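You operate a simulated robot arm through the tools that you are given. There is no shell and no other tool.

You are at the controls of a simulated robot arm. One attempt, no reset.

JOB
Measure the raking lamp's light at 2 on the taped square.
Fine: swing the lamp to mark 2, dial at 2, switch on and leave it so; lay the black light meter on the square, read it and put it back on its stand.
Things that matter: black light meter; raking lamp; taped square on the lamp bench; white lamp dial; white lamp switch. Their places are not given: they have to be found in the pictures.

It is judged by the outcome, as a careful person would: the job done as asked, and still so three seconds after it is handed in. It fails if anything else is knocked over, pushed out of place, dropped, spilled or broken.

ROBOT AND FRAMES
A 6-joint arm with a two-finger parallel gripper, fixed in place. Base frame: the origin is at the foot of the arm, x ahead of it, y to its left, z up; the work surface is at about z = 800. Readings come in mm, degrees, newtons and seconds.
With the tool pointing down near the work surface it reaches from about 260 to 680 mm from the base axis. Its first joint turns from -66.0 to 66.0 degrees. Payload 2.9 kg.
The tool frame sits at the grasp point between the pads (the TCP): z along the fingers, y along the line on which they close. The tips reach 30 mm beyond it. Largest opening 110 mm; finger width 20, thickness 10; the body of the gripper, 48 by 112 mm, starts 55 mm behind the TCP.
Orientation is that of the tool frame in the base frame, as a unit quaternion [x, y, z, w]. With the fingers straight down and closing along the base's y, the tool's x points along the base's -x, its y along +y and its z along -z.

CONTROLS
- The arm moves only by the tool drive_tool. Its arguments are lists of equal length, an entry for each row: "xyz": the shift along the base's x, y, z in units of 150 mm (1.0 is 150 mm), a list of three; "delta_rot": the turn, a rotation vector about the base's x, y, z in units of 60 degrees (1.0 is 60 degrees), a list of three; "gripper": the finger opening in mm, from 0 to 110. In form: {"xyz": [[tx, ty, tz], ...], "delta_rot": [[wx, wy, wz], ...], "gripper": [gripper, ...]}. A call has 1 to 20 rows; each row is the pose to reach, as a shift and turn from the pose commanded when the call began. A call with a number of a shift or a turn outside -1 to 1 is refused whole. Each row takes 0.2 s and may step no farther than 50 mm and 8.6 degrees from the row before; otherwise, or with a gripper value out of range, the whole call is refused. Where a pose cannot be reached the arm comes as near as it can. A force on the tool above 40 N (or 10 N above the force at the start of the call, whichever is more), or a blocked arm, ends the call early, and 0.2 s more pass. The fingers move at their own pace (about 108 mm/s each) and stop on an object; they squeeze with about 33 N. The grip force told is the motor's: it shows also when the fingers shut on nothing. Time passes only in rows, and 0.2 s behind the last, so rows that repeat a pose let the fingers close. It gives the time, the measured TCP pose, the force on the tool (base axes), the opening and the grip force at its end, in the units of the frame above (readings bear some noise), with the torque about the TCP (base axes, N m) and any sound that the robot's microphone picked up.
- Cameras (640 x 400 px; columns grow to the right, rows downward): "scene" is fixed at [87.3, 443.1, 1379.7]; the picture's right is [-0.63, -0.78, 0.00], its down [-0.47, 0.38, -0.79] and it looks along [0.62, -0.50, -0.61] (base axes); focal length 275 px, centre (320, 200). "wrist" rides on the gripper at [72, 17, -103] in the tool frame; the picture's right is [-0.23, 0.97, 0.00], its down [-0.76, -0.18, -0.62] and it looks along [-0.61, -0.14, 0.78] (tool axes); focal length 222 px, centre (320, 200).
- capture(camera): a new picture of that camera. No time passes.
- measure_at(camera, pixels): for up to 12 pixels [column, row] of the newest picture of that camera ("zoom" is the newest enlarged one), the place [x, y, z] in the base frame of the surface seen there, good to about 2 mm. No time passes.
- close_up(camera, box): a new picture of the part [left, top, right, bottom] of that camera's present view, enlarged. No time passes.
- sign_off(): hands the job in; it is judged then, once.

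Leave the gripper open and the arm clear of the work at the hand-in unless told otherwise.

The tools are called after ">>>" by a JSON object that holds its "fn" and its "kwargs". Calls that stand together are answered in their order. drive_tool: Moves the arm, as the interface text tells. Its arguments: {"type":"object","properties":{"xyz":{"type":"array","items":{"type":"array","items":{"type":"number"}}},"delta_rot":{"type":"array","items":{"type":"array","items":{"type":"number"}}},"gripper":{"type":"array","items":{"type":"number"}}},"required":["xyz","delta_rot","gripper"]} The other tools are called the same way: capture (camera) takes a picture; measure_at (camera, pixels) gives the place of the surface under pixels of a picture; close_up (camera, box) takes an enlarged picture of a part of a camera's view; sign_off () hands the job in.

At the start:

```text
time: 0.0
position: [457.1, 29.4, 1208.2]
orientation: [0.0, 1.0, 0.0, -0.001]
force: [-0.1, 0.4, -0.2]
wrist_torque: [-0.03, 0.03, 0.01]
gripper_width: 109.9
finger_force: 0.2
```

scene: 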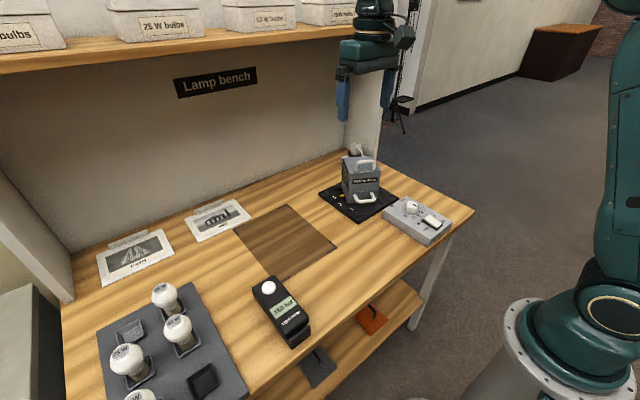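
wrist: 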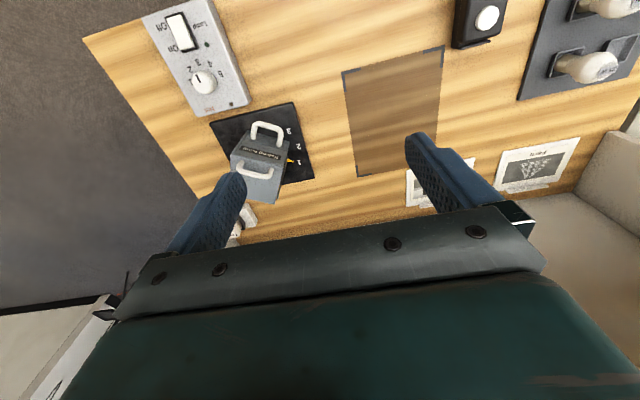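

I see the lamp bench: lamp on its dark plate near (360,185), control box with dial and switch near (418,218), taped square near (285,240), and the light meter near (283,310). I'll take enlarged pictures to look closer.

>>> {"fn": "close_up", "kwargs": {"camera": "scene", "box": [300, 130, 480, 250]}}

>>> {"fn": "close_up", "kwargs": {"camera": "wrist", "box": [130, 0, 330, 220]}}

>>> {"fn": "close_up", "kwargs": {"camera": "scene", "box": [220, 250, 340, 370]}}

>>> {"fn": "close_up", "kwargs": {"camera": "scene", "box": [80, 180, 280, 300]}}

```text
3.33 times, centred on (390, 190) of scene
```

zoom: 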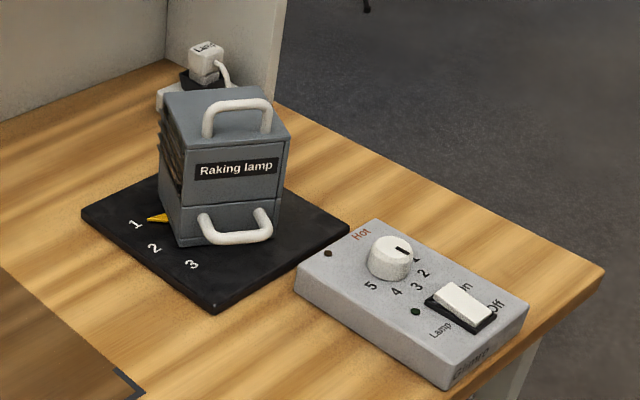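

```text
1.82 times, centred on (230, 110) of wrist
```

zoom: 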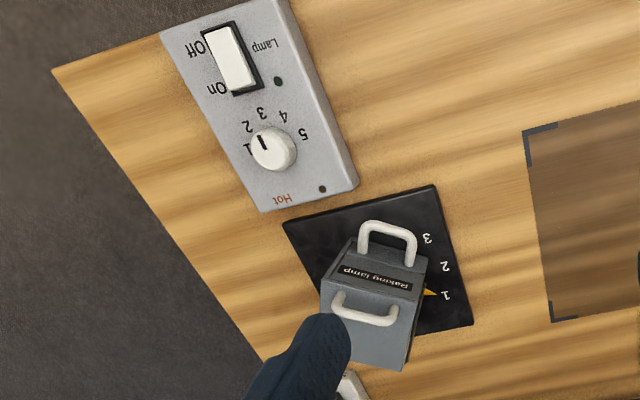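

```text
3.33 times, centred on (280, 310) of scene
```

zoom: 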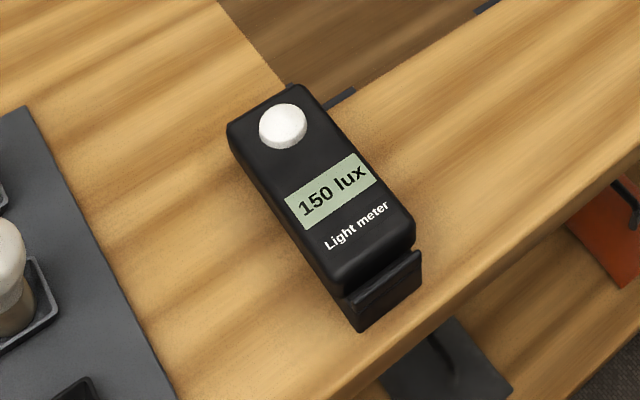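

```text
3.20 times, centred on (180, 240) of scene
```

zoom: 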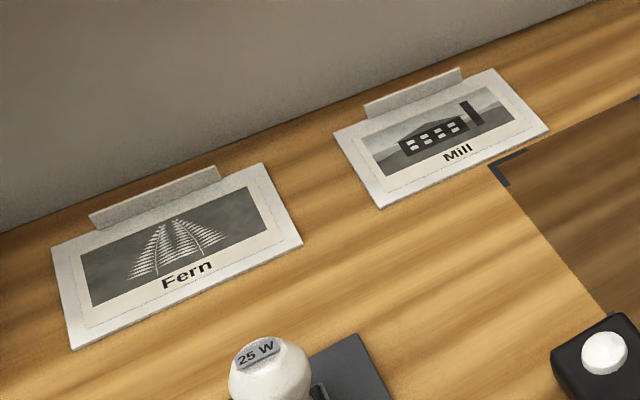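

Pointer of the lamp stands at mark 1, dial at about 1, the switch appears off. I'll measure points on the lamp, handles, plate, dial, switch and meter in the scene picture.

>>> {"fn": "capture", "kwargs": {"camera": "scene"}}

>>> {"fn": "close_up", "kwargs": {"camera": "scene", "box": [310, 140, 415, 225]}}

>>> {"fn": "close_up", "kwargs": {"camera": "wrist", "box": [200, 90, 320, 210]}}

```text
taken
```

scene: 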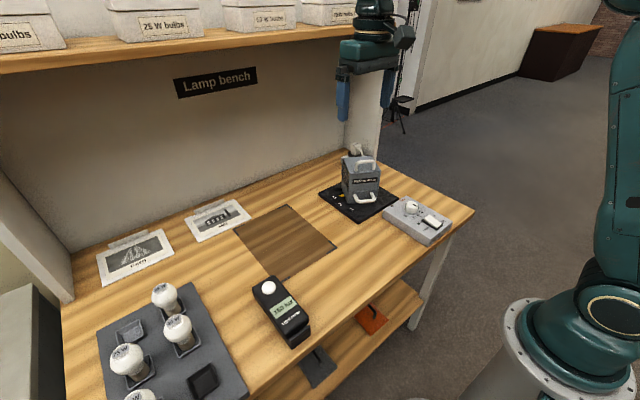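

```text
4.71 times, centred on (362, 182) of scene
```

zoom: 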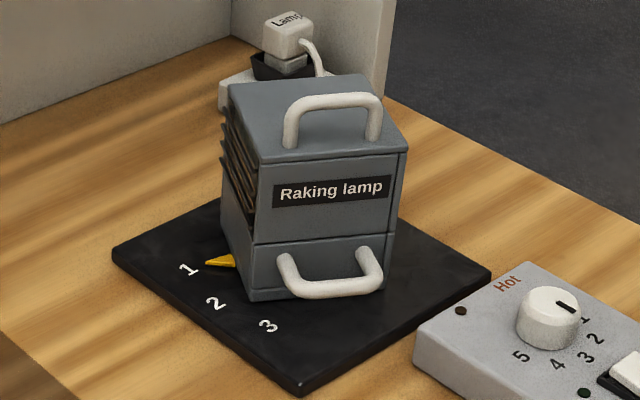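

```text
3.33 times, centred on (260, 150) of wrist
```

zoom: 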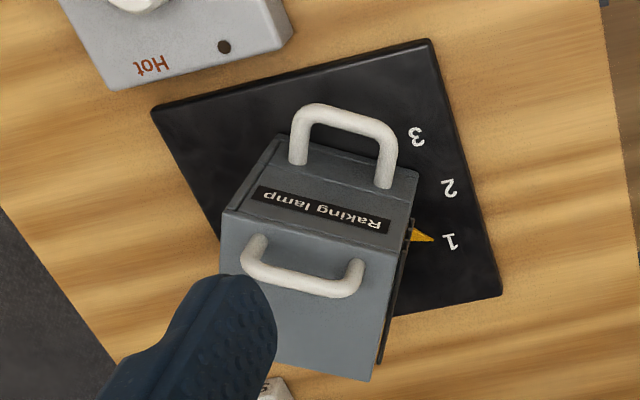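

I'll measure lamp handles, marks, pointer and plate corners in the newest enlarged picture (wrist), and other points in the scene picture.

>>> {"fn": "measure_at", "kwargs": {"camera": "zoom", "pixels": [[303, 115], [395, 140], [345, 122], [250, 262], [355, 275], [305, 282], [428, 238], [450, 241], [449, 188], [416, 136], [430, 42], [500, 292]]}}

>>> {"fn": "measure_at", "kwargs": {"camera": "scene", "pixels": [[269, 287], [255, 287], [276, 277], [309, 325], [291, 347], [285, 305], [302, 330], [287, 205], [336, 246], [286, 280], [233, 229], [413, 209]]}}

```text
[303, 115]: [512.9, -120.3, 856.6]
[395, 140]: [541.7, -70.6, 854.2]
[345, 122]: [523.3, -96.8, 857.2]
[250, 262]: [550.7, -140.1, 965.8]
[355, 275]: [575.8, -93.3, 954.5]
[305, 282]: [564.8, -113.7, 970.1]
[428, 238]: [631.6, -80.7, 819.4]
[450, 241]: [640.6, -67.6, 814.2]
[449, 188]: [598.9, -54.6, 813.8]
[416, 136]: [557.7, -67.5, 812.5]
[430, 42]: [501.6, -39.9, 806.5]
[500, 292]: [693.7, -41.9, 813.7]
```

```text
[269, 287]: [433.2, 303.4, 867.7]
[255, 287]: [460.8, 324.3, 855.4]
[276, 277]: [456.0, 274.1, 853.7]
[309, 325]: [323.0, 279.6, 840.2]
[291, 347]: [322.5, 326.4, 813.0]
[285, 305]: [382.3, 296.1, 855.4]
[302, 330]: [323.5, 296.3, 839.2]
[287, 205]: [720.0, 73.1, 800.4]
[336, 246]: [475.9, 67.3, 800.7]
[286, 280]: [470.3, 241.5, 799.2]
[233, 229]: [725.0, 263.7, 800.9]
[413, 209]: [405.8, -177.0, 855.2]
```

Lamp pivot works out near (599,-127), marks at ±35° about +y. The front handle lies near (527,-95,857). I'll move the arm toward the lamp for a closer wrist view, staying high (z≈1080, lamp's top about 970).

>>> {"fn": "drive_tool", "kwargs": {"xyz": [[-0.03, -0.17, -0.16], [-0.06, -0.34, -0.32], [-0.1, -0.51, -0.48], [-0.14, -0.68, -0.64], [-0.18, -0.8, -0.75]], "delta_rot": [[0, 0, 0], [0, 0, 0], [0, 0, 0], [0, 0, 0], [0, 0, 0]], "gripper": [110, 110, 110, 110, 110]}}

>>> {"fn": "capture", "kwargs": {"camera": "wrist"}}

>>> {"fn": "close_up", "kwargs": {"camera": "wrist", "box": [160, 40, 480, 240]}}

```text
time: 1.2
position: [431.3, -91.0, 1095.6]
orientation: [0.0, 1.0, 0.0, 0.0]
force: [0.2, -0.4, -0.5]
wrist_torque: [0.03, -0.02, -0.02]
gripper_width: 110.1
finger_force: 0.0
```

```text
taken
```

wrist: 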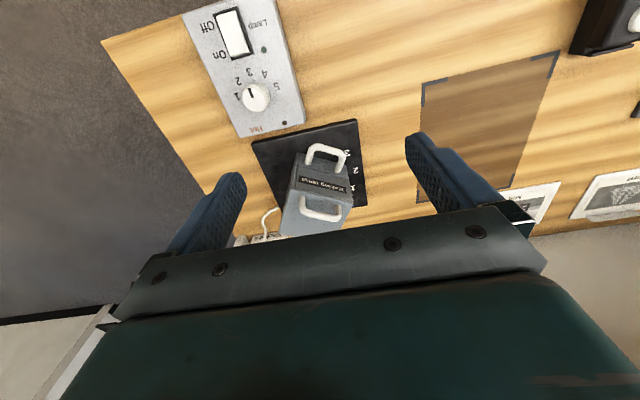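

```text
2.00 times, centred on (320, 140) of wrist
```

zoom: 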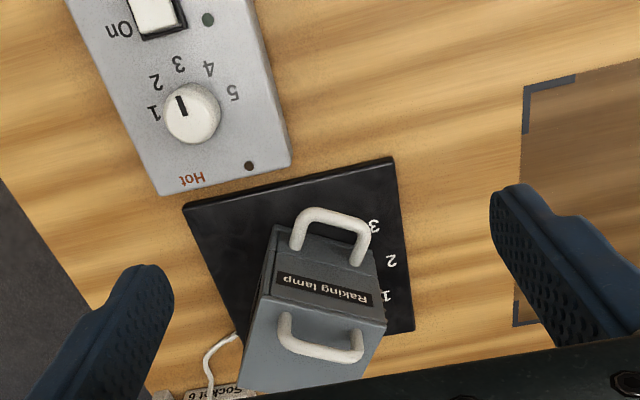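

The dial's line needs a closer look, as do the switch and the lamp handles.

>>> {"fn": "close_up", "kwargs": {"camera": "wrist", "box": [220, 60, 300, 140]}}

>>> {"fn": "close_up", "kwargs": {"camera": "scene", "box": [380, 185, 460, 245]}}

>>> {"fn": "close_up", "kwargs": {"camera": "wrist", "box": [240, 110, 380, 240]}}

```text
5.00 times, centred on (260, 100) of wrist
```

zoom: 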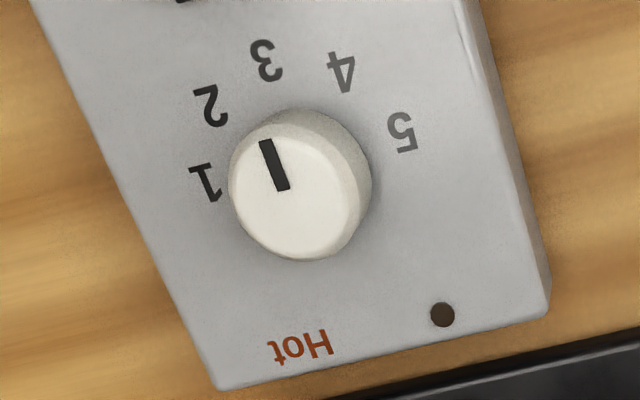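

```text
6.67 times, centred on (420, 215) of scene
```

zoom: 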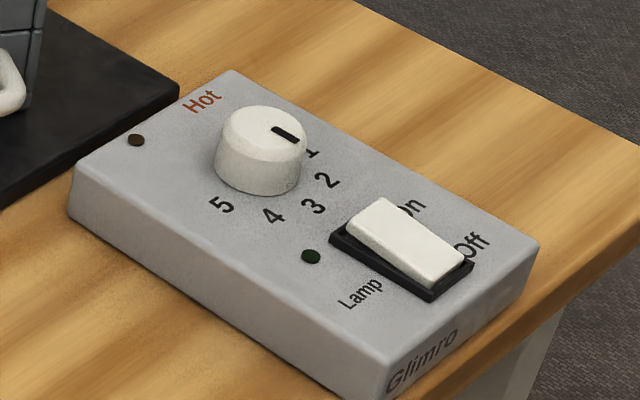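

```text
3.08 times, centred on (310, 175) of wrist
```

zoom: 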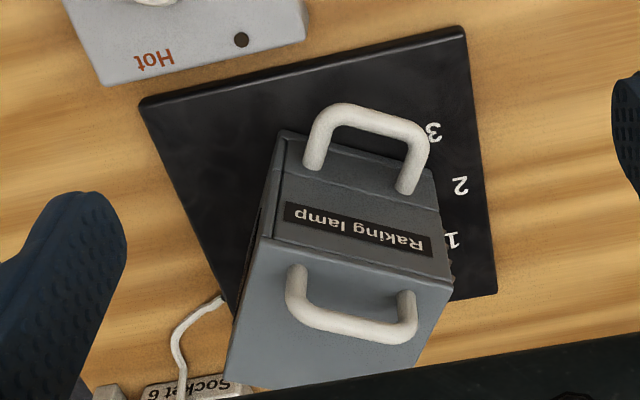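

Measuring the lamp handle and body points in the newest zoom (lamp). Then I'll do the dial.

>>> {"fn": "measure_at", "kwargs": {"camera": "zoom", "pixels": [[316, 160], [408, 188], [335, 110], [372, 118], [410, 132], [290, 280], [407, 300], [350, 325], [285, 140], [450, 280], [265, 240], [445, 262]]}}

>>> {"fn": "close_up", "kwargs": {"camera": "wrist", "box": [180, 0, 310, 140]}}

```text
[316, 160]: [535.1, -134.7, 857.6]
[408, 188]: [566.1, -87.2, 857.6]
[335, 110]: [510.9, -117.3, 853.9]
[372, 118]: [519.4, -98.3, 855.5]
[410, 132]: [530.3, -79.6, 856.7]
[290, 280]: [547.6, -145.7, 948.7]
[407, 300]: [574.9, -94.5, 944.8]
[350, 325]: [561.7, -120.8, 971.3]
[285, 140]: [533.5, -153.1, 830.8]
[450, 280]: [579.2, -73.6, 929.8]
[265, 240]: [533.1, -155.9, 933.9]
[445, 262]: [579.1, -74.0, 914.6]
```

```text
2.86 times, centred on (245, 70) of wrist
```

zoom: 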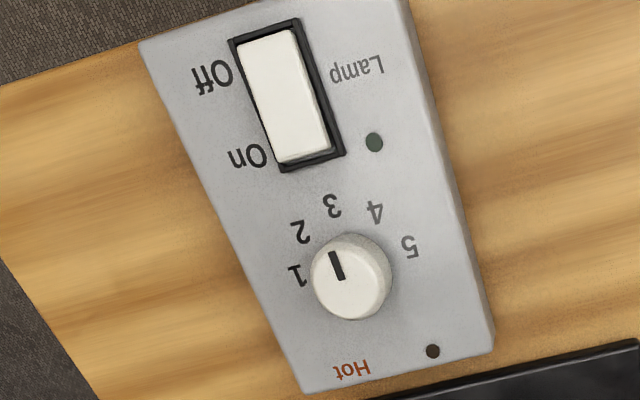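

The geometry fits a pivot at about (598,-138), lamp yaw 30° at mark 1, front D-handle about 82 mm out from the pivot at z≈855. Now measuring the dial and switch in the newest zoom: dial line (330,253)-(342,280), digits, switch.

>>> {"fn": "measure_at", "kwargs": {"camera": "zoom", "pixels": [[332, 253], [342, 278], [352, 318], [314, 265], [350, 234], [298, 276], [300, 231], [332, 206], [375, 211], [410, 247], [290, 155], [262, 45]]}}

>>> {"fn": "measure_at", "kwargs": {"camera": "zoom", "pixels": [[305, 150], [325, 145], [240, 45], [300, 100], [275, 100], [270, 210], [310, 390], [490, 345], [140, 45], [386, 262], [330, 305], [433, 351]]}}

```text
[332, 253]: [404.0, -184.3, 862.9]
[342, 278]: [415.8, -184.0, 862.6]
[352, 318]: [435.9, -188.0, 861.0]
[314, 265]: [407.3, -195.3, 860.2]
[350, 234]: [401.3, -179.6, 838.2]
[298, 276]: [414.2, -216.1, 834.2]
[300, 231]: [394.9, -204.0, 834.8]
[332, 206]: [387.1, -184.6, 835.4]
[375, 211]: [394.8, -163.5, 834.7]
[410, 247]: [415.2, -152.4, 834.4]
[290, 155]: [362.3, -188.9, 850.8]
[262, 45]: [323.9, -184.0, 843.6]
```

```text
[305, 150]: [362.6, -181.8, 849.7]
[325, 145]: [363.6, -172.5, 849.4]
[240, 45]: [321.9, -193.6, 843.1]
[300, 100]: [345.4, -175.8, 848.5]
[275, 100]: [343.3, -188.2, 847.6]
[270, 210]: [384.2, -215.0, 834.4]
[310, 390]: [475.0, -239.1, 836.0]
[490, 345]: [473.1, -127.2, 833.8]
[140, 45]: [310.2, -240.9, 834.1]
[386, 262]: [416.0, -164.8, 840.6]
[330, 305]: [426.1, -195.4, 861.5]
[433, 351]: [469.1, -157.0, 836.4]
```

The dial's line points toward -x, which is digit 3 (dial centre ≈ (419,-184), top z 863, box top z 834); 2 lies +40° on about z. The rocker's On end (x≈362) stands high, so it is off. First the lamp: I move above its front handle at (527,-97), yaw -30°, so that the fingers close along the handle's length.

>>> {"fn": "drive_tool", "kwargs": {"xyz": [[0.16, -0.01, -0.16], [0.32, -0.02, -0.32], [0.48, -0.03, -0.48], [0.646, -0.043, -0.638], [0.646, -0.043, -0.638]], "delta_rot": [[0, 0, -0.125], [0, 0, -0.25], [0, 0, -0.375], [0, 0, -0.5], [0, 0, -0.5]], "gripper": [90, 90, 90, 90, 90]}}

>>> {"fn": "capture", "kwargs": {"camera": "wrist"}}

>>> {"fn": "close_up", "kwargs": {"camera": "scene", "box": [300, 100, 460, 220]}}

```text
time: 2.4
position: [527.9, -94.7, 1000.7]
orientation: [0.26, 0.966, 0.0, 0.001]
force: [-0.6, 0.0, -0.7]
wrist_torque: [-0.02, -0.01, 0.02]
gripper_width: 90.2
finger_force: 0.1
```

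```text
taken
```

wrist: 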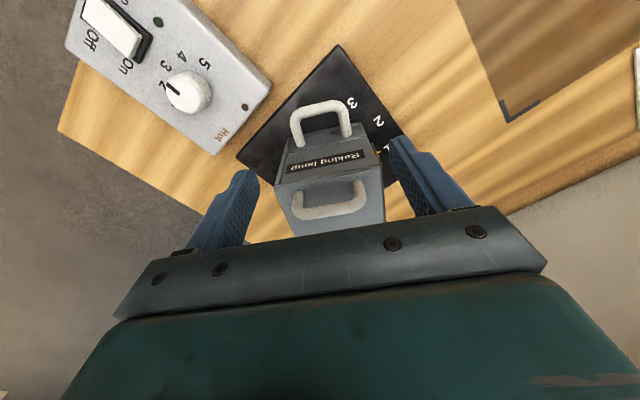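

```text
3.33 times, centred on (380, 160) of scene
```

zoom: 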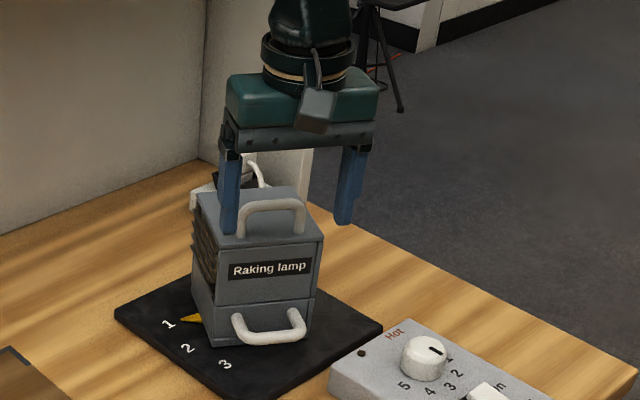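

I'm above the handle. I measure the handle's bar and legs once more from this nearer view (handle at about (300,110)-(350,130)).

>>> {"fn": "close_up", "kwargs": {"camera": "wrist", "box": [270, 80, 370, 160]}}

>>> {"fn": "measure_at", "kwargs": {"camera": "wrist", "pixels": [[296, 118], [298, 140], [346, 118], [345, 133], [322, 105], [310, 107], [335, 103], [281, 190], [383, 178], [386, 152], [377, 122], [350, 104]]}}

```text
5.00 times, centred on (320, 120) of wrist
```

zoom: 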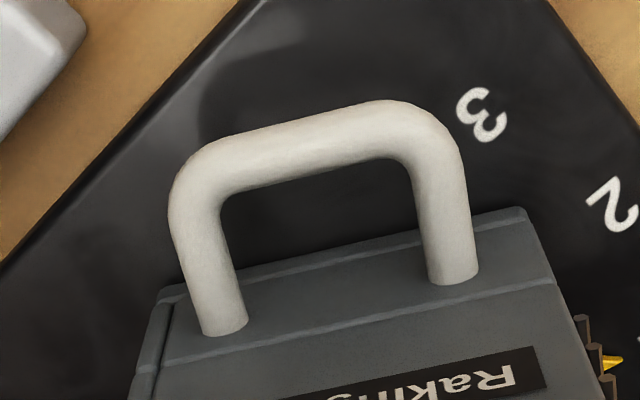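

```text
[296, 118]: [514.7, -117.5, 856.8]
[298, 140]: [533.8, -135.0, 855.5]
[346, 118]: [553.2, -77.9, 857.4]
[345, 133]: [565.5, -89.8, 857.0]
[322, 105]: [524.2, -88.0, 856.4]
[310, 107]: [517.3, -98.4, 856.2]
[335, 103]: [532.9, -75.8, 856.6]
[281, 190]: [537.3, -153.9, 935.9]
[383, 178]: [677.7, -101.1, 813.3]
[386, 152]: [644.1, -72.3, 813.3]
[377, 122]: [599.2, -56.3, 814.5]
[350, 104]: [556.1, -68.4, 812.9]
```

The handle's centre line agrees. I descend straight to z≈853 with opening 90, fingers outside the handle's two legs.

>>> {"fn": "drive_tool", "kwargs": {"xyz": [[0, -0.005, -0.25], [0, -0.01, -0.5], [0, -0.01, -0.75], [0, -0.01, -0.9], [0, -0.01, -0.98], [0, -0.01, -0.98]], "delta_rot": [[0, 0, 0], [0, 0, 0], [0, 0, 0], [0, 0, 0], [0, 0, 0], [0, 0, 0]], "gripper": [90, 90, 90, 90, 90, 90]}}

>>> {"fn": "close_up", "kwargs": {"camera": "scene", "box": [300, 120, 440, 240]}}

>>> {"fn": "capture", "kwargs": {"camera": "wrist"}}

```text
time: 3.1
position: [529.6, -98.3, 912.1]
orientation: [0.259, 0.966, 0.001, 0.004]
force: [-2.4, 1.0, 7.5]
wrist_torque: [-0.23, -0.35, -0.01]
gripper_width: 90.1
finger_force: 0.1
stopped in row 3: the force on the tool passed its limit at 54 N (the readings are from after the stop); the commanded pose is now the measured one
```

```text
3.33 times, centred on (370, 180) of scene
```

zoom: 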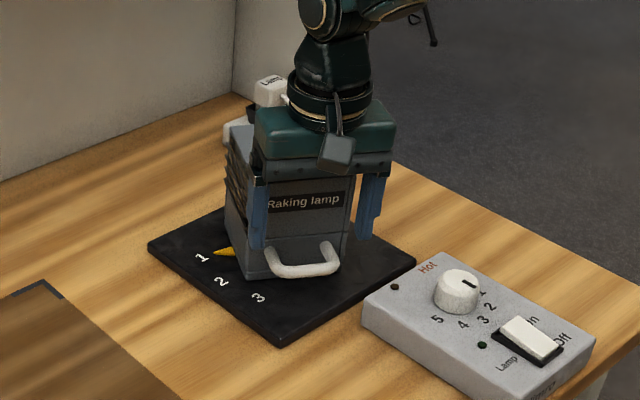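

```text
taken
```

wrist: 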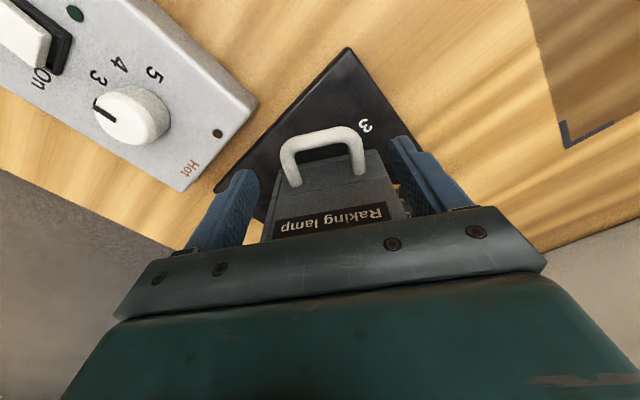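

The call stopped at z≈912: the palm touched the lamp's top handle (contact about 37 mm toward the lamp from the TCP). The pointer is still at 1. I'll rise 35 mm and tilt the tool 20° so that the palm leans away from the lamp and the fingertips point in under it.

>>> {"fn": "drive_tool", "kwargs": {"xyz": [[-0.01, 0.005, 0.1], [-0.01, 0.005, 0.25], [-0.01, 0.005, 0.25], [-0.01, 0.005, 0.25], [-0.01, 0.005, 0.25], [-0.01, 0.005, 0.25]], "delta_rot": [[0, 0, 0], [0, 0, 0], [-0.055, -0.095, 0], [-0.11, -0.19, 0], [-0.1667, -0.2887, 0], [-0.1667, -0.2887, 0]], "gripper": [90, 90, 90, 90, 90, 90]}}

>>> {"fn": "close_up", "kwargs": {"camera": "scene", "box": [300, 100, 460, 220]}}

>>> {"fn": "capture", "kwargs": {"camera": "wrist"}}

```text
time: 4.5
position: [526.9, -96.7, 949.1]
orientation: [0.256, 0.951, -0.045, 0.17]
force: [0.8, -0.7, -0.1]
wrist_torque: [0.01, 0.02, 0.0]
gripper_width: 90.1
finger_force: 0.1
```

```text
3.33 times, centred on (380, 160) of scene
```

zoom: 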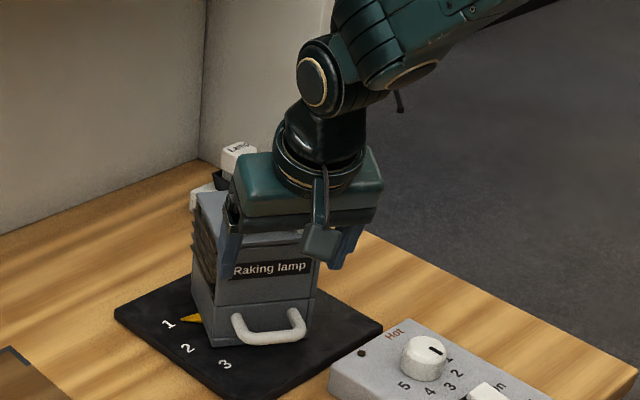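

```text
taken
```

wrist: 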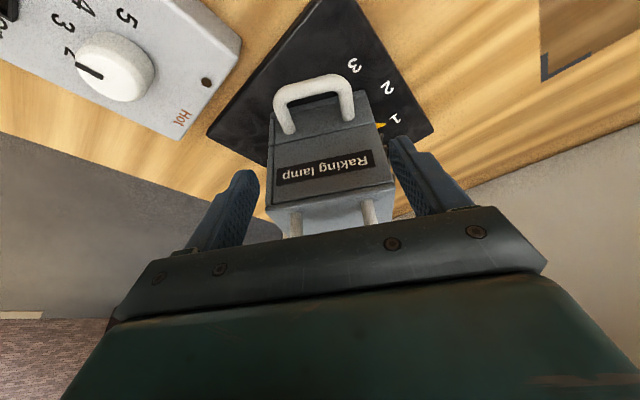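

The tilt is right: tool axis (0.30,-0.17,-0.94), pointing in toward the lamp. Now I descend about 96 mm to z≈853 in smaller steps.

>>> {"fn": "drive_tool", "kwargs": {"xyz": [[0.005, -0.003, -0.16], [0.01, -0.006, -0.32], [0.015, -0.009, -0.48], [0.018, -0.01, -0.58], [0.018, -0.01, -0.64], [0.018, -0.01, -0.64]], "delta_rot": [[0, 0, 0], [0, 0, 0], [0, 0, 0], [0, 0, 0], [0, 0, 0], [0, 0, 0]], "gripper": [90, 90, 90, 90, 90, 90]}}

>>> {"fn": "close_up", "kwargs": {"camera": "scene", "box": [300, 120, 440, 240]}}

>>> {"fn": "capture", "kwargs": {"camera": "wrist"}}

```text
time: 6.0
position: [528.1, -99.4, 851.8]
orientation: [0.255, 0.951, -0.045, 0.17]
force: [-0.3, 0.7, 0.5]
wrist_torque: [0.03, 0.01, 0.0]
gripper_width: 90.0
finger_force: 0.0
```

```text
3.33 times, centred on (370, 180) of scene
```

zoom: 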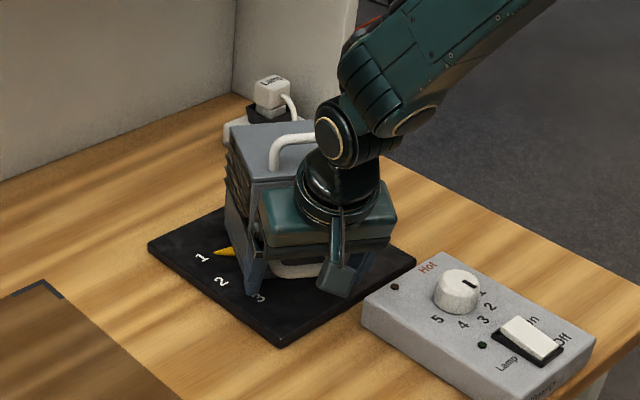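

```text
taken
```

wrist: 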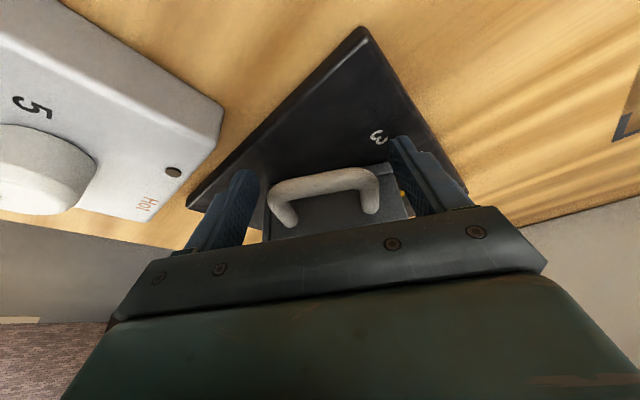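

The fingers are down on either side of the handle with no force. I close them onto it.

>>> {"fn": "drive_tool", "kwargs": {"xyz": [[0, 0, 0], [0, 0, 0], [0, 0, 0]], "delta_rot": [[0, 0, 0], [0, 0, 0], [0, 0, 0]], "gripper": [66, 62, 62]}}

>>> {"fn": "capture", "kwargs": {"camera": "wrist"}}

```text
time: 6.8
position: [529.1, -99.8, 852.1]
orientation: [0.256, 0.951, -0.045, 0.169]
force: [0.0, -1.8, -4.2]
wrist_torque: [-0.21, -0.31, -0.02]
gripper_width: 67.6
finger_force: 45.0
```

```text
taken
```

wrist: 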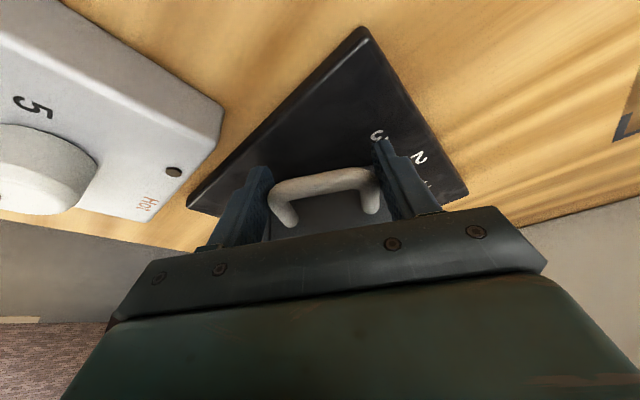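

The grip holds (67.6 mm). I swing the lamp along the arc about (598,-138), first half: 15° about +z in 3° steps.

>>> {"fn": "drive_tool", "kwargs": {"xyz": [[-0.0133, -0.0247, 0], [-0.0247, -0.05, 0], [-0.0353, -0.076, 0], [-0.0447, -0.1027, 0], [-0.052, -0.13, 0]], "delta_rot": [[0, 0, 0.05], [0, 0, 0.1], [0, 0, 0.15], [0, 0, 0.2], [0, 0, 0.25]], "gripper": [62, 62, 62, 62, 62]}}

>>> {"fn": "close_up", "kwargs": {"camera": "scene", "box": [300, 120, 440, 240]}}

>>> {"fn": "capture", "kwargs": {"camera": "wrist"}}

```text
time: 8.0
position: [522.0, -118.8, 852.5]
orientation: [0.129, 0.976, -0.023, 0.175]
force: [-18.8, -2.6, 10.4]
wrist_torque: [-0.08, -0.57, -0.67]
gripper_width: 67.7
finger_force: 45.4
```

```text
3.33 times, centred on (370, 180) of scene
```

zoom: 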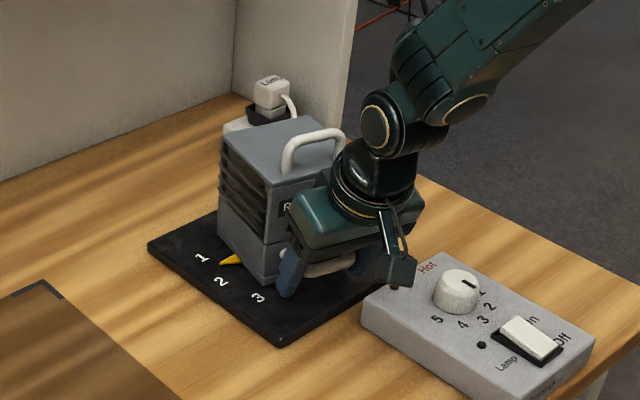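

```text
taken
```

wrist: 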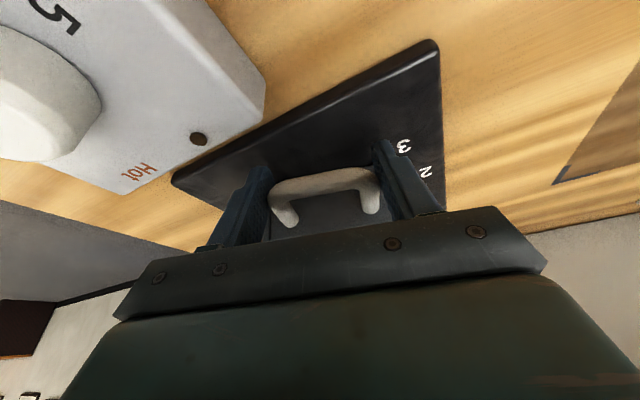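

The lamp has turned about halfway; there is a push of about 19 N along -x, so the true arc lies a little farther out. I go on with a 2 mm correction in -x for the next 9°.

>>> {"fn": "drive_tool", "kwargs": {"xyz": [[-0.0207, -0.024, 0], [-0.0267, -0.052, 0], [-0.0313, -0.08, 0]], "delta_rot": [[0, 0, 0.05], [0, 0, 0.1], [0, 0, 0.15]], "gripper": [62, 62, 62]}}

>>> {"fn": "close_up", "kwargs": {"camera": "scene", "box": [310, 160, 420, 240]}}

```text
time: 8.8
position: [518.3, -131.6, 852.8]
orientation: [0.053, 0.983, -0.009, 0.176]
force: [0.8, -9.4, -9.8]
wrist_torque: [-0.3, -0.96, -0.79]
gripper_width: 67.7
finger_force: 45.1
```

```text
5.00 times, centred on (365, 200) of scene
```

zoom: 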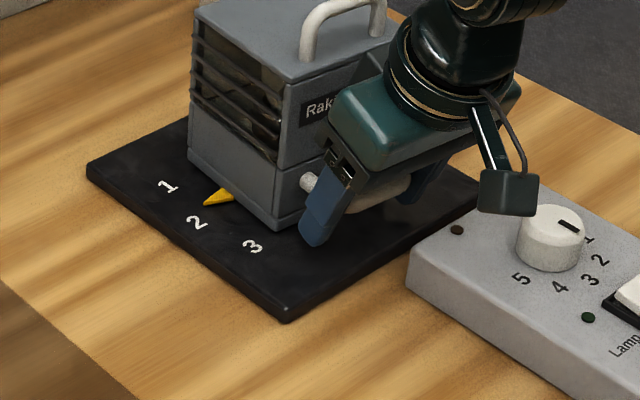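

Pointer tip at zoom (207,203); mark 2 near (195,222). Measuring pointer and marks to compute the angle.

>>> {"fn": "measure_at", "kwargs": {"camera": "zoom", "pixels": [[207, 203], [215, 196], [225, 193], [195, 222], [167, 186], [253, 246], [189, 155], [276, 230], [193, 5], [284, 82], [306, 183], [290, 318]]}}

```text
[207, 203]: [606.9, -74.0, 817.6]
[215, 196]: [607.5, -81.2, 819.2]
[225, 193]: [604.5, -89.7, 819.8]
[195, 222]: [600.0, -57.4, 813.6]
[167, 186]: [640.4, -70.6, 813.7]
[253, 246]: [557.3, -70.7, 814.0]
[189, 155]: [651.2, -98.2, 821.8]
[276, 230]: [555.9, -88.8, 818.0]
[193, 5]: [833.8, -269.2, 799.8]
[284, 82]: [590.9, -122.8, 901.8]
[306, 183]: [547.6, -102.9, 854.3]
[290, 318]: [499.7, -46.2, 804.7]
```

The lamp is about 5.6° short of mark 2, in step with the gripper. I finish the last 6°.

>>> {"fn": "drive_tool", "kwargs": {"xyz": [[-0.002, -0.028, 0], [-0.003, -0.056, 0], [-0.003, -0.056, 0]], "delta_rot": [[0, 0, 0.05], [0, 0, 0.1], [0, 0, 0.1]], "gripper": [62, 62, 62]}}

>>> {"fn": "close_up", "kwargs": {"camera": "scene", "box": [310, 160, 420, 240]}}

```text
time: 9.6
position: [518.1, -140.2, 851.9]
orientation: [0.001, 0.984, -0.001, 0.176]
force: [9.4, -12.5, -10.5]
wrist_torque: [0.59, -0.08, -1.03]
gripper_width: 67.9
finger_force: 45.1
```

```text
5.00 times, centred on (365, 200) of scene
```

zoom: 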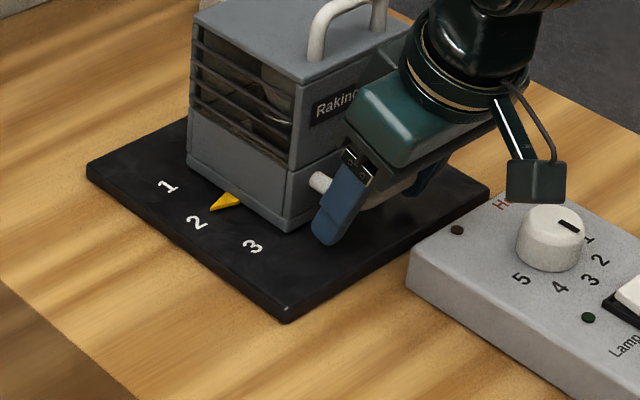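

Checking the pointer: tip at zoom (212,208), base near (228,198). Measuring it and the lamp's lower front edge.

>>> {"fn": "measure_at", "kwargs": {"camera": "zoom", "pixels": [[212, 208], [222, 203], [232, 199], [195, 222], [188, 158], [288, 228], [190, 150], [287, 218], [195, 70], [290, 165]]}}

```text
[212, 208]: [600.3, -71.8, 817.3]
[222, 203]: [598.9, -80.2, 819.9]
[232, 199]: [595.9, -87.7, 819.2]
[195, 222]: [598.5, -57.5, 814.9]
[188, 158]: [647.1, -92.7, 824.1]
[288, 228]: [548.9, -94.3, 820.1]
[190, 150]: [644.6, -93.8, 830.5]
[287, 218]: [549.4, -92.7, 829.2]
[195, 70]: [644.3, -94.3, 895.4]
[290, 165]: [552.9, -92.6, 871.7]
```

The lamp stands at mark 2 within about 1°. I open the fingers and check for any spring-back.

>>> {"fn": "drive_tool", "kwargs": {"xyz": [[0, 0, 0], [0, 0, 0], [0, 0, 0]], "delta_rot": [[0, 0, 0], [0, 0, 0], [0, 0, 0]], "gripper": [80, 90, 90]}}

>>> {"fn": "drive_tool", "kwargs": {"xyz": [[-0.08, 0, 0.22], [-0.16, 0, 0.44], [-0.24, 0, 0.66], [-0.3, 0, 0.85]], "delta_rot": [[0, 0, 0], [0, 0, 0], [0, 0, 0], [0, 0, 0]], "gripper": [90, 90, 90, 90]}}

>>> {"fn": "close_up", "kwargs": {"camera": "scene", "box": [310, 160, 420, 240]}}

>>> {"fn": "measure_at", "kwargs": {"camera": "zoom", "pixels": [[212, 208], [222, 203], [188, 158], [288, 228], [190, 150], [287, 218]]}}

```text
time: 10.3
position: [517.3, -138.3, 851.5]
orientation: [0.001, 0.985, 0.001, 0.175]
force: [0.0, 0.2, -1.0]
wrist_torque: [-0.01, 0.0, -0.01]
gripper_width: 90.1
finger_force: 0.0
```

```text
time: 11.3
position: [471.0, -137.6, 980.5]
orientation: [0.001, 0.985, 0.001, 0.175]
force: [0.4, -0.6, 0.2]
wrist_torque: [0.01, -0.01, 0.0]
gripper_width: 90.2
finger_force: 0.0
```

```text
5.00 times, centred on (365, 200) of scene
```

zoom: 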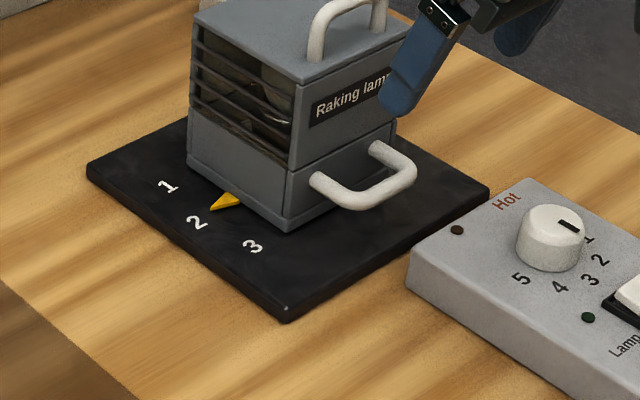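

```text
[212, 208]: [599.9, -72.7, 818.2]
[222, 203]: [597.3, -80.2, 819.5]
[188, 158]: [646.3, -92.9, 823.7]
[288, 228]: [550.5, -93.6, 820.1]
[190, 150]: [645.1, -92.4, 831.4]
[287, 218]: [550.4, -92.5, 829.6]
```

The lamp stays at mark 2 after release. Next the dial: I level the tool (+20° about y) and move above the dial at (419,-184).

>>> {"fn": "drive_tool", "kwargs": {"xyz": [[-0.117, -0.1, 0], [-0.234, -0.2, 0], [-0.351, -0.299, 0], [-0.351, -0.299, 0]], "delta_rot": [[0, 0.111, 0], [0, 0.222, 0], [0, 0.333, 0], [0, 0.333, 0]], "gripper": [70, 70, 70, 70]}}

>>> {"fn": "drive_tool", "kwargs": {"xyz": [[0, 0, -0.1], [0, 0, -0.2], [0, 0, -0.3], [0, 0, -0.3]], "delta_rot": [[0, 0, -0.111], [0, 0, -0.222], [0, 0, -0.333], [0, 0, -0.333]], "gripper": [60, 60, 60, 60]}}

>>> {"fn": "capture", "kwargs": {"camera": "wrist"}}

>>> {"fn": "close_up", "kwargs": {"camera": "scene", "box": [360, 140, 480, 250]}}

```text
time: 12.3
position: [418.7, -184.9, 980.4]
orientation: [0.0, 1.0, 0.001, 0.002]
force: [-0.6, -0.1, 0.0]
wrist_torque: [0.0, -0.02, 0.02]
gripper_width: 69.6
finger_force: 0.0
```

```text
time: 13.3
position: [419.3, -183.5, 936.8]
orientation: [0.175, 0.985, 0.001, 0.003]
force: [0.1, 0.0, -0.1]
wrist_torque: [0.01, 0.01, 0.02]
gripper_width: 60.3
finger_force: 0.0
```

```text
taken
```

wrist: 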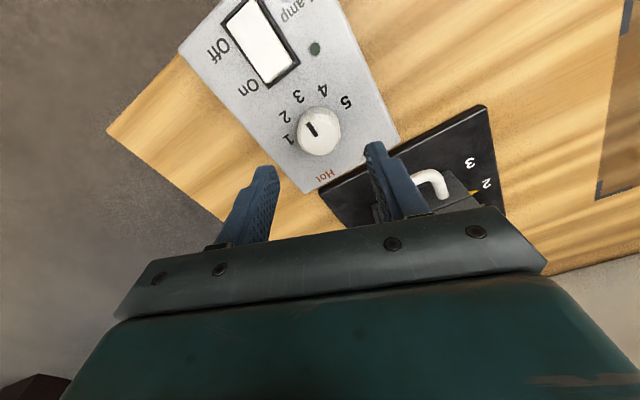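

```text
3.64 times, centred on (420, 195) of scene
```

zoom: 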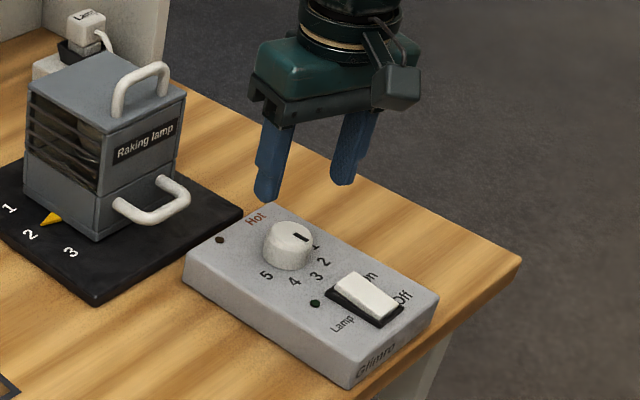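

Measuring the knob's top edge and line again from nearer.

>>> {"fn": "close_up", "kwargs": {"camera": "wrist", "box": [270, 80, 370, 170]}}

>>> {"fn": "measure_at", "kwargs": {"camera": "wrist", "pixels": [[299, 133], [318, 113], [336, 133], [319, 152], [309, 123], [316, 136], [318, 133], [305, 118], [286, 118], [298, 97], [289, 140], [346, 103]]}}

```text
4.44 times, centred on (320, 125) of wrist
```

zoom: 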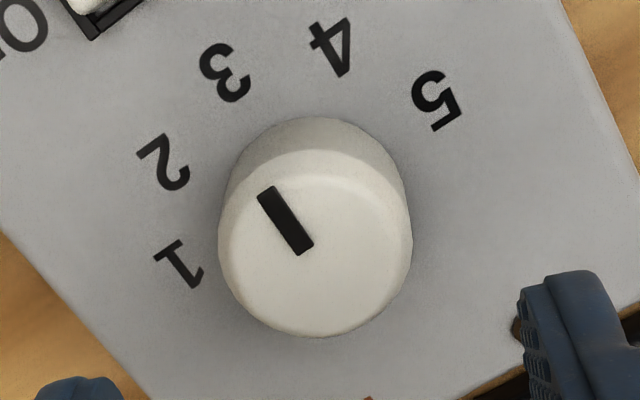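

```text
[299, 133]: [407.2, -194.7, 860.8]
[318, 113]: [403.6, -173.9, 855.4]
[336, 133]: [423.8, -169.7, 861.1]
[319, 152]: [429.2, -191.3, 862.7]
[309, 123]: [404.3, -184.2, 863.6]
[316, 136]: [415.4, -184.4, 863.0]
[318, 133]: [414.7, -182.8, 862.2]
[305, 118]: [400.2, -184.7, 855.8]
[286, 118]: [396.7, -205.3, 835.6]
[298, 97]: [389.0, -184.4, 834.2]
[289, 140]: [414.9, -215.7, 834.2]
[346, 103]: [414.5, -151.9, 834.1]
```

The line points exactly at 3; each step is about 40°. I descend to z≈868 (tips ~4 mm above the box) around the knob.

>>> {"fn": "drive_tool", "kwargs": {"xyz": [[0, -0.004, -0.2], [0, -0.004, -0.36], [0, -0.004, -0.453], [0, -0.004, -0.453]], "delta_rot": [[0, 0, 0], [0, 0, 0], [0, 0, 0], [0, 0, 0]], "gripper": [60, 60, 60, 60]}}

>>> {"fn": "drive_tool", "kwargs": {"xyz": [[0, 0, 0], [0, 0, 0], [0, 0, 0]], "delta_rot": [[0, 0, 0], [0, 0, 0], [0, 0, 0]], "gripper": [40, 30, 30]}}

>>> {"fn": "close_up", "kwargs": {"camera": "scene", "box": [370, 160, 480, 250]}}

```text
time: 14.3
position: [419.4, -183.6, 868.0]
orientation: [0.175, 0.985, 0.0, 0.003]
force: [1.2, -0.3, 0.0]
wrist_torque: [-0.02, 0.04, -0.01]
gripper_width: 60.1
finger_force: 0.0
```

```text
time: 15.2
position: [418.1, -185.4, 869.1]
orientation: [0.176, 0.984, 0.0, 0.002]
force: [-1.7, -7.7, -4.2]
wrist_torque: [-0.22, -0.02, -0.02]
gripper_width: 36.8
finger_force: 45.0
```

```text
4.44 times, centred on (425, 205) of scene
```

zoom: 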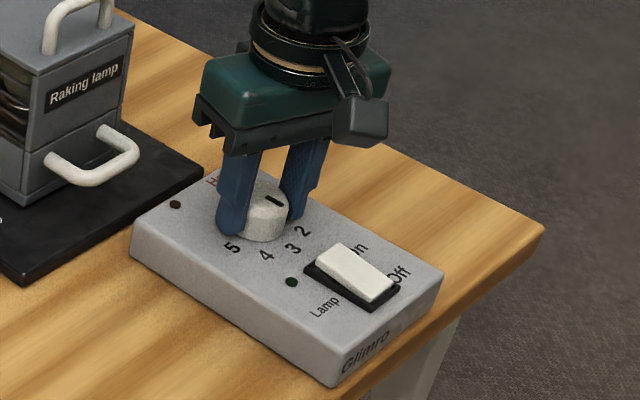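

The knob is held (36.8 mm). I turn it +40° about z in 8° steps.

>>> {"fn": "drive_tool", "kwargs": {"xyz": [[0, 0, 0], [0, 0, 0], [0, 0, 0], [0, 0, 0], [0, 0, 0], [0, 0, 0]], "delta_rot": [[0, 0, 0.1333], [0, 0, 0.2667], [0, 0, 0.4], [0, 0, 0.5333], [0, 0, 0.6667], [0, 0, 0.6667]], "gripper": [30, 30, 30, 30, 30, 30]}}

>>> {"fn": "close_up", "kwargs": {"camera": "scene", "box": [370, 160, 480, 250]}}

>>> {"fn": "capture", "kwargs": {"camera": "wrist"}}

```text
time: 16.6
position: [419.1, -185.6, 868.4]
orientation: [-0.173, 0.985, 0.0, 0.002]
force: [-8.6, -19.3, 12.8]
wrist_torque: [-0.11, -0.55, 0.01]
gripper_width: 36.7
finger_force: 45.5
```

```text
4.44 times, centred on (425, 205) of scene
```

zoom: 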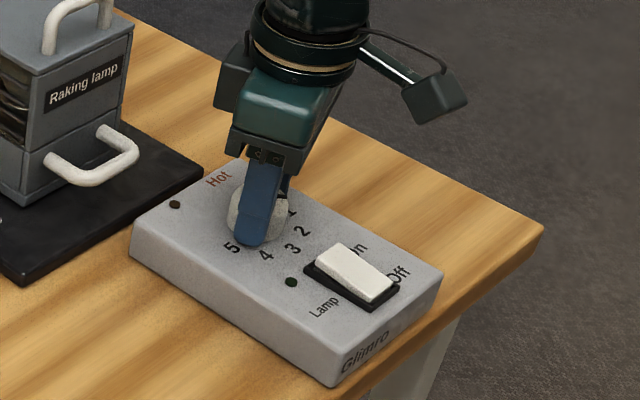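

```text
taken
```

wrist: 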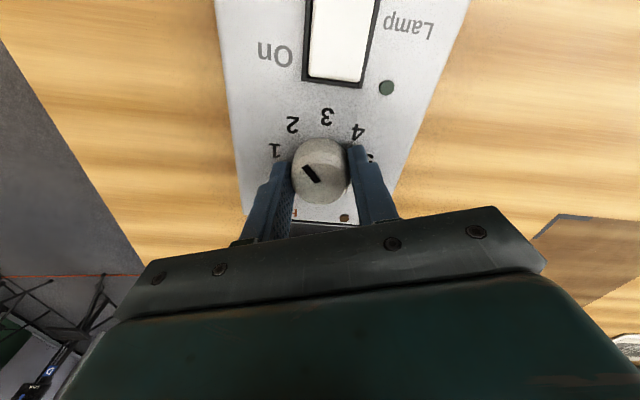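

The line has turned. I open and rise, then check the dial.

>>> {"fn": "drive_tool", "kwargs": {"xyz": [[0, 0, 0], [0, 0, 0], [0, 0, 0.1], [0, 0, 0.35], [0, 0, 0.6]], "delta_rot": [[0, 0, 0], [0, 0, 0], [0, 0, 0], [0, 0, 0], [0, 0, 0]], "gripper": [60, 60, 60, 60, 60]}}

>>> {"fn": "capture", "kwargs": {"camera": "wrist"}}

>>> {"fn": "close_up", "kwargs": {"camera": "wrist", "box": [250, 40, 390, 180]}}

>>> {"fn": "close_up", "kwargs": {"camera": "scene", "box": [370, 180, 470, 250]}}

```text
time: 17.8
position: [418.7, -184.4, 959.0]
orientation: [-0.173, 0.985, 0.001, 0.001]
force: [0.2, 0.3, -0.6]
wrist_torque: [-0.03, -0.01, 0.01]
gripper_width: 60.1
finger_force: 0.1
```

```text
taken
```

wrist: 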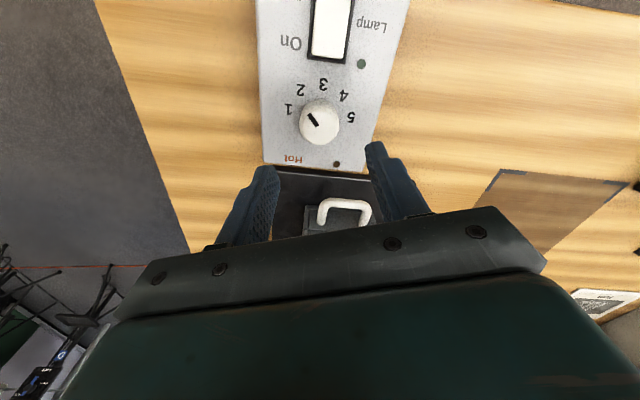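

```text
2.86 times, centred on (320, 110) of wrist
```

zoom: 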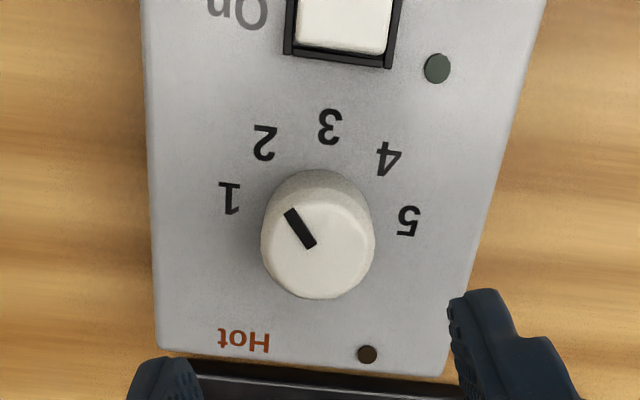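

```text
5.71 times, centred on (420, 215) of scene
```

zoom: 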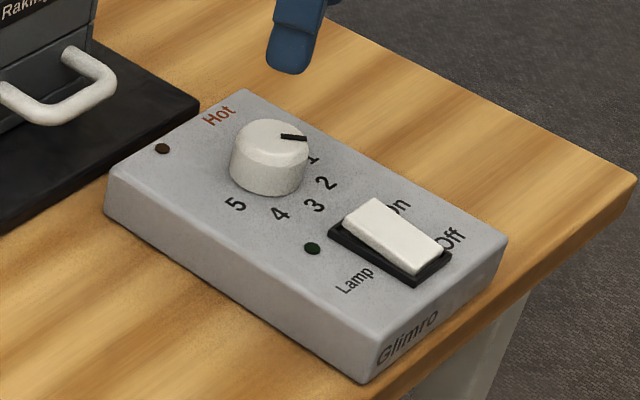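

Measuring the line's ends in the wrist picture: wrist pixels about (311,116) and (317,125), plus the switch's edges.

>>> {"fn": "measure_at", "kwargs": {"camera": "wrist", "pixels": [[310.5, 115.5], [318.5, 125.5], [314, 120], [302, 89], [324, 84], [288, 109], [351, 116]]}}

>>> {"fn": "measure_at", "kwargs": {"camera": "zoom", "pixels": [[305, 138], [284, 136], [372, 205], [350, 215], [425, 265], [440, 243], [390, 230], [375, 200]]}}

```text
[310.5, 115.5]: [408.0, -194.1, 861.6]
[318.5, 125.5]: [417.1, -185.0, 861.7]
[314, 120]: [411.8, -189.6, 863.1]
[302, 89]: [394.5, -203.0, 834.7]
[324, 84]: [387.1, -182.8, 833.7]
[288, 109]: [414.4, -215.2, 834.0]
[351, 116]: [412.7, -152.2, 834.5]
```

```text
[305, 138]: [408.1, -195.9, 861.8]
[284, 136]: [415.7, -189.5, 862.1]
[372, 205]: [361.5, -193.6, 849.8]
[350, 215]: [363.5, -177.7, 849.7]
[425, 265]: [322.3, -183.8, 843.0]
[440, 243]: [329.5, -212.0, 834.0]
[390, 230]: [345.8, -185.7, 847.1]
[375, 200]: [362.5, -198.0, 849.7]
```

The dial's line is at about 41° from 3, i.e. on 2. Next the switch: close the fingers, yaw back to 0 and go above its On end at (360,-185), tips at about z 870.

>>> {"fn": "drive_tool", "kwargs": {"xyz": [[-0.13, -0.001, 0], [-0.26, -0.002, -0.1], [-0.393, -0.003, -0.3], [-0.393, -0.003, -0.387], [-0.393, -0.003, -0.387]], "delta_rot": [[0, 0, -0.111], [0, 0, -0.222], [0, 0, -0.333], [0, 0, -0.333], [0, 0, -0.333]], "gripper": [40, 20, 0, 0, 0]}}

>>> {"fn": "capture", "kwargs": {"camera": "wrist"}}

>>> {"fn": "close_up", "kwargs": {"camera": "scene", "box": [370, 160, 480, 250]}}

```text
time: 18.9
position: [359.4, -184.5, 899.8]
orientation: [0.001, 1.0, 0.001, 0.002]
force: [0.2, 0.4, 0.1]
wrist_torque: [0.0, 0.01, 0.01]
gripper_width: 0.0
finger_force: 32.8
```

```text
taken
```

wrist: 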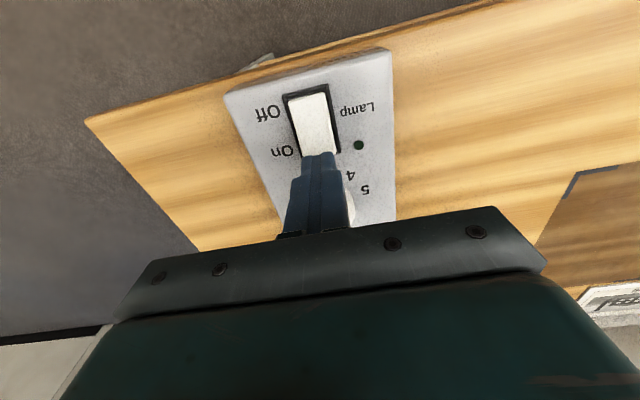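

```text
4.44 times, centred on (425, 205) of scene
```

zoom: 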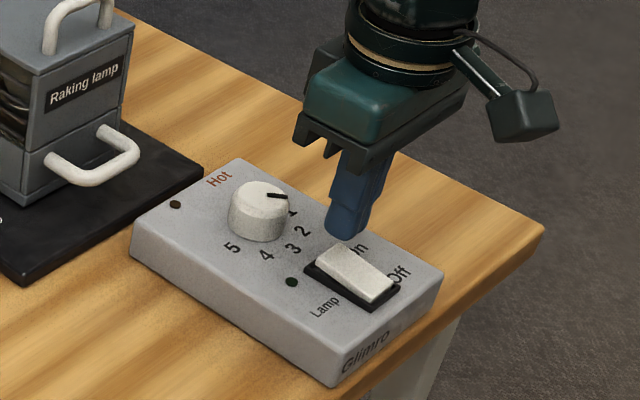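

The closed tips hang above the On end. I press down in small steps: TCP 885 → 880 → 877 → 874.

>>> {"fn": "drive_tool", "kwargs": {"xyz": [[0.01, 0, -0.1], [0.01, 0, -0.133], [0.01, 0, -0.153], [0.01, 0, -0.173]], "delta_rot": [[0, 0, 0], [0, 0, 0], [0, 0, 0], [0, 0, 0]], "gripper": [0, 0, 0, 0]}}

>>> {"fn": "close_up", "kwargs": {"camera": "scene", "box": [370, 160, 480, 250]}}

```text
time: 20.0
position: [362.3, -185.3, 876.4]
orientation: [0.0, 1.0, 0.0, 0.005]
force: [-0.7, 0.7, 3.8]
wrist_torque: [0.02, 0.06, 0.02]
gripper_width: 0.0
finger_force: 32.5
stopped in row 4: the force on the tool passed its limit at 47 N (the readings are from after the stop); the commanded pose is now the measured one
```

```text
4.44 times, centred on (425, 205) of scene
```

zoom: 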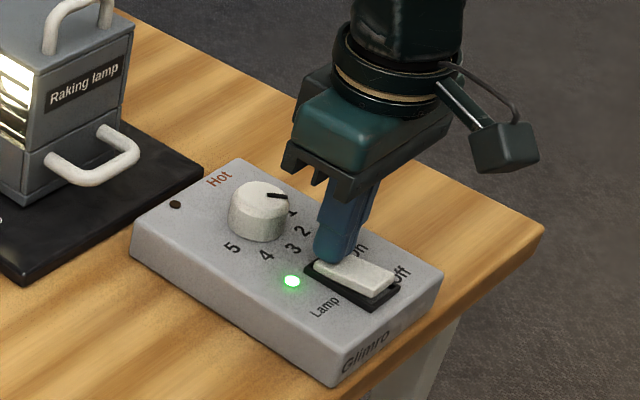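

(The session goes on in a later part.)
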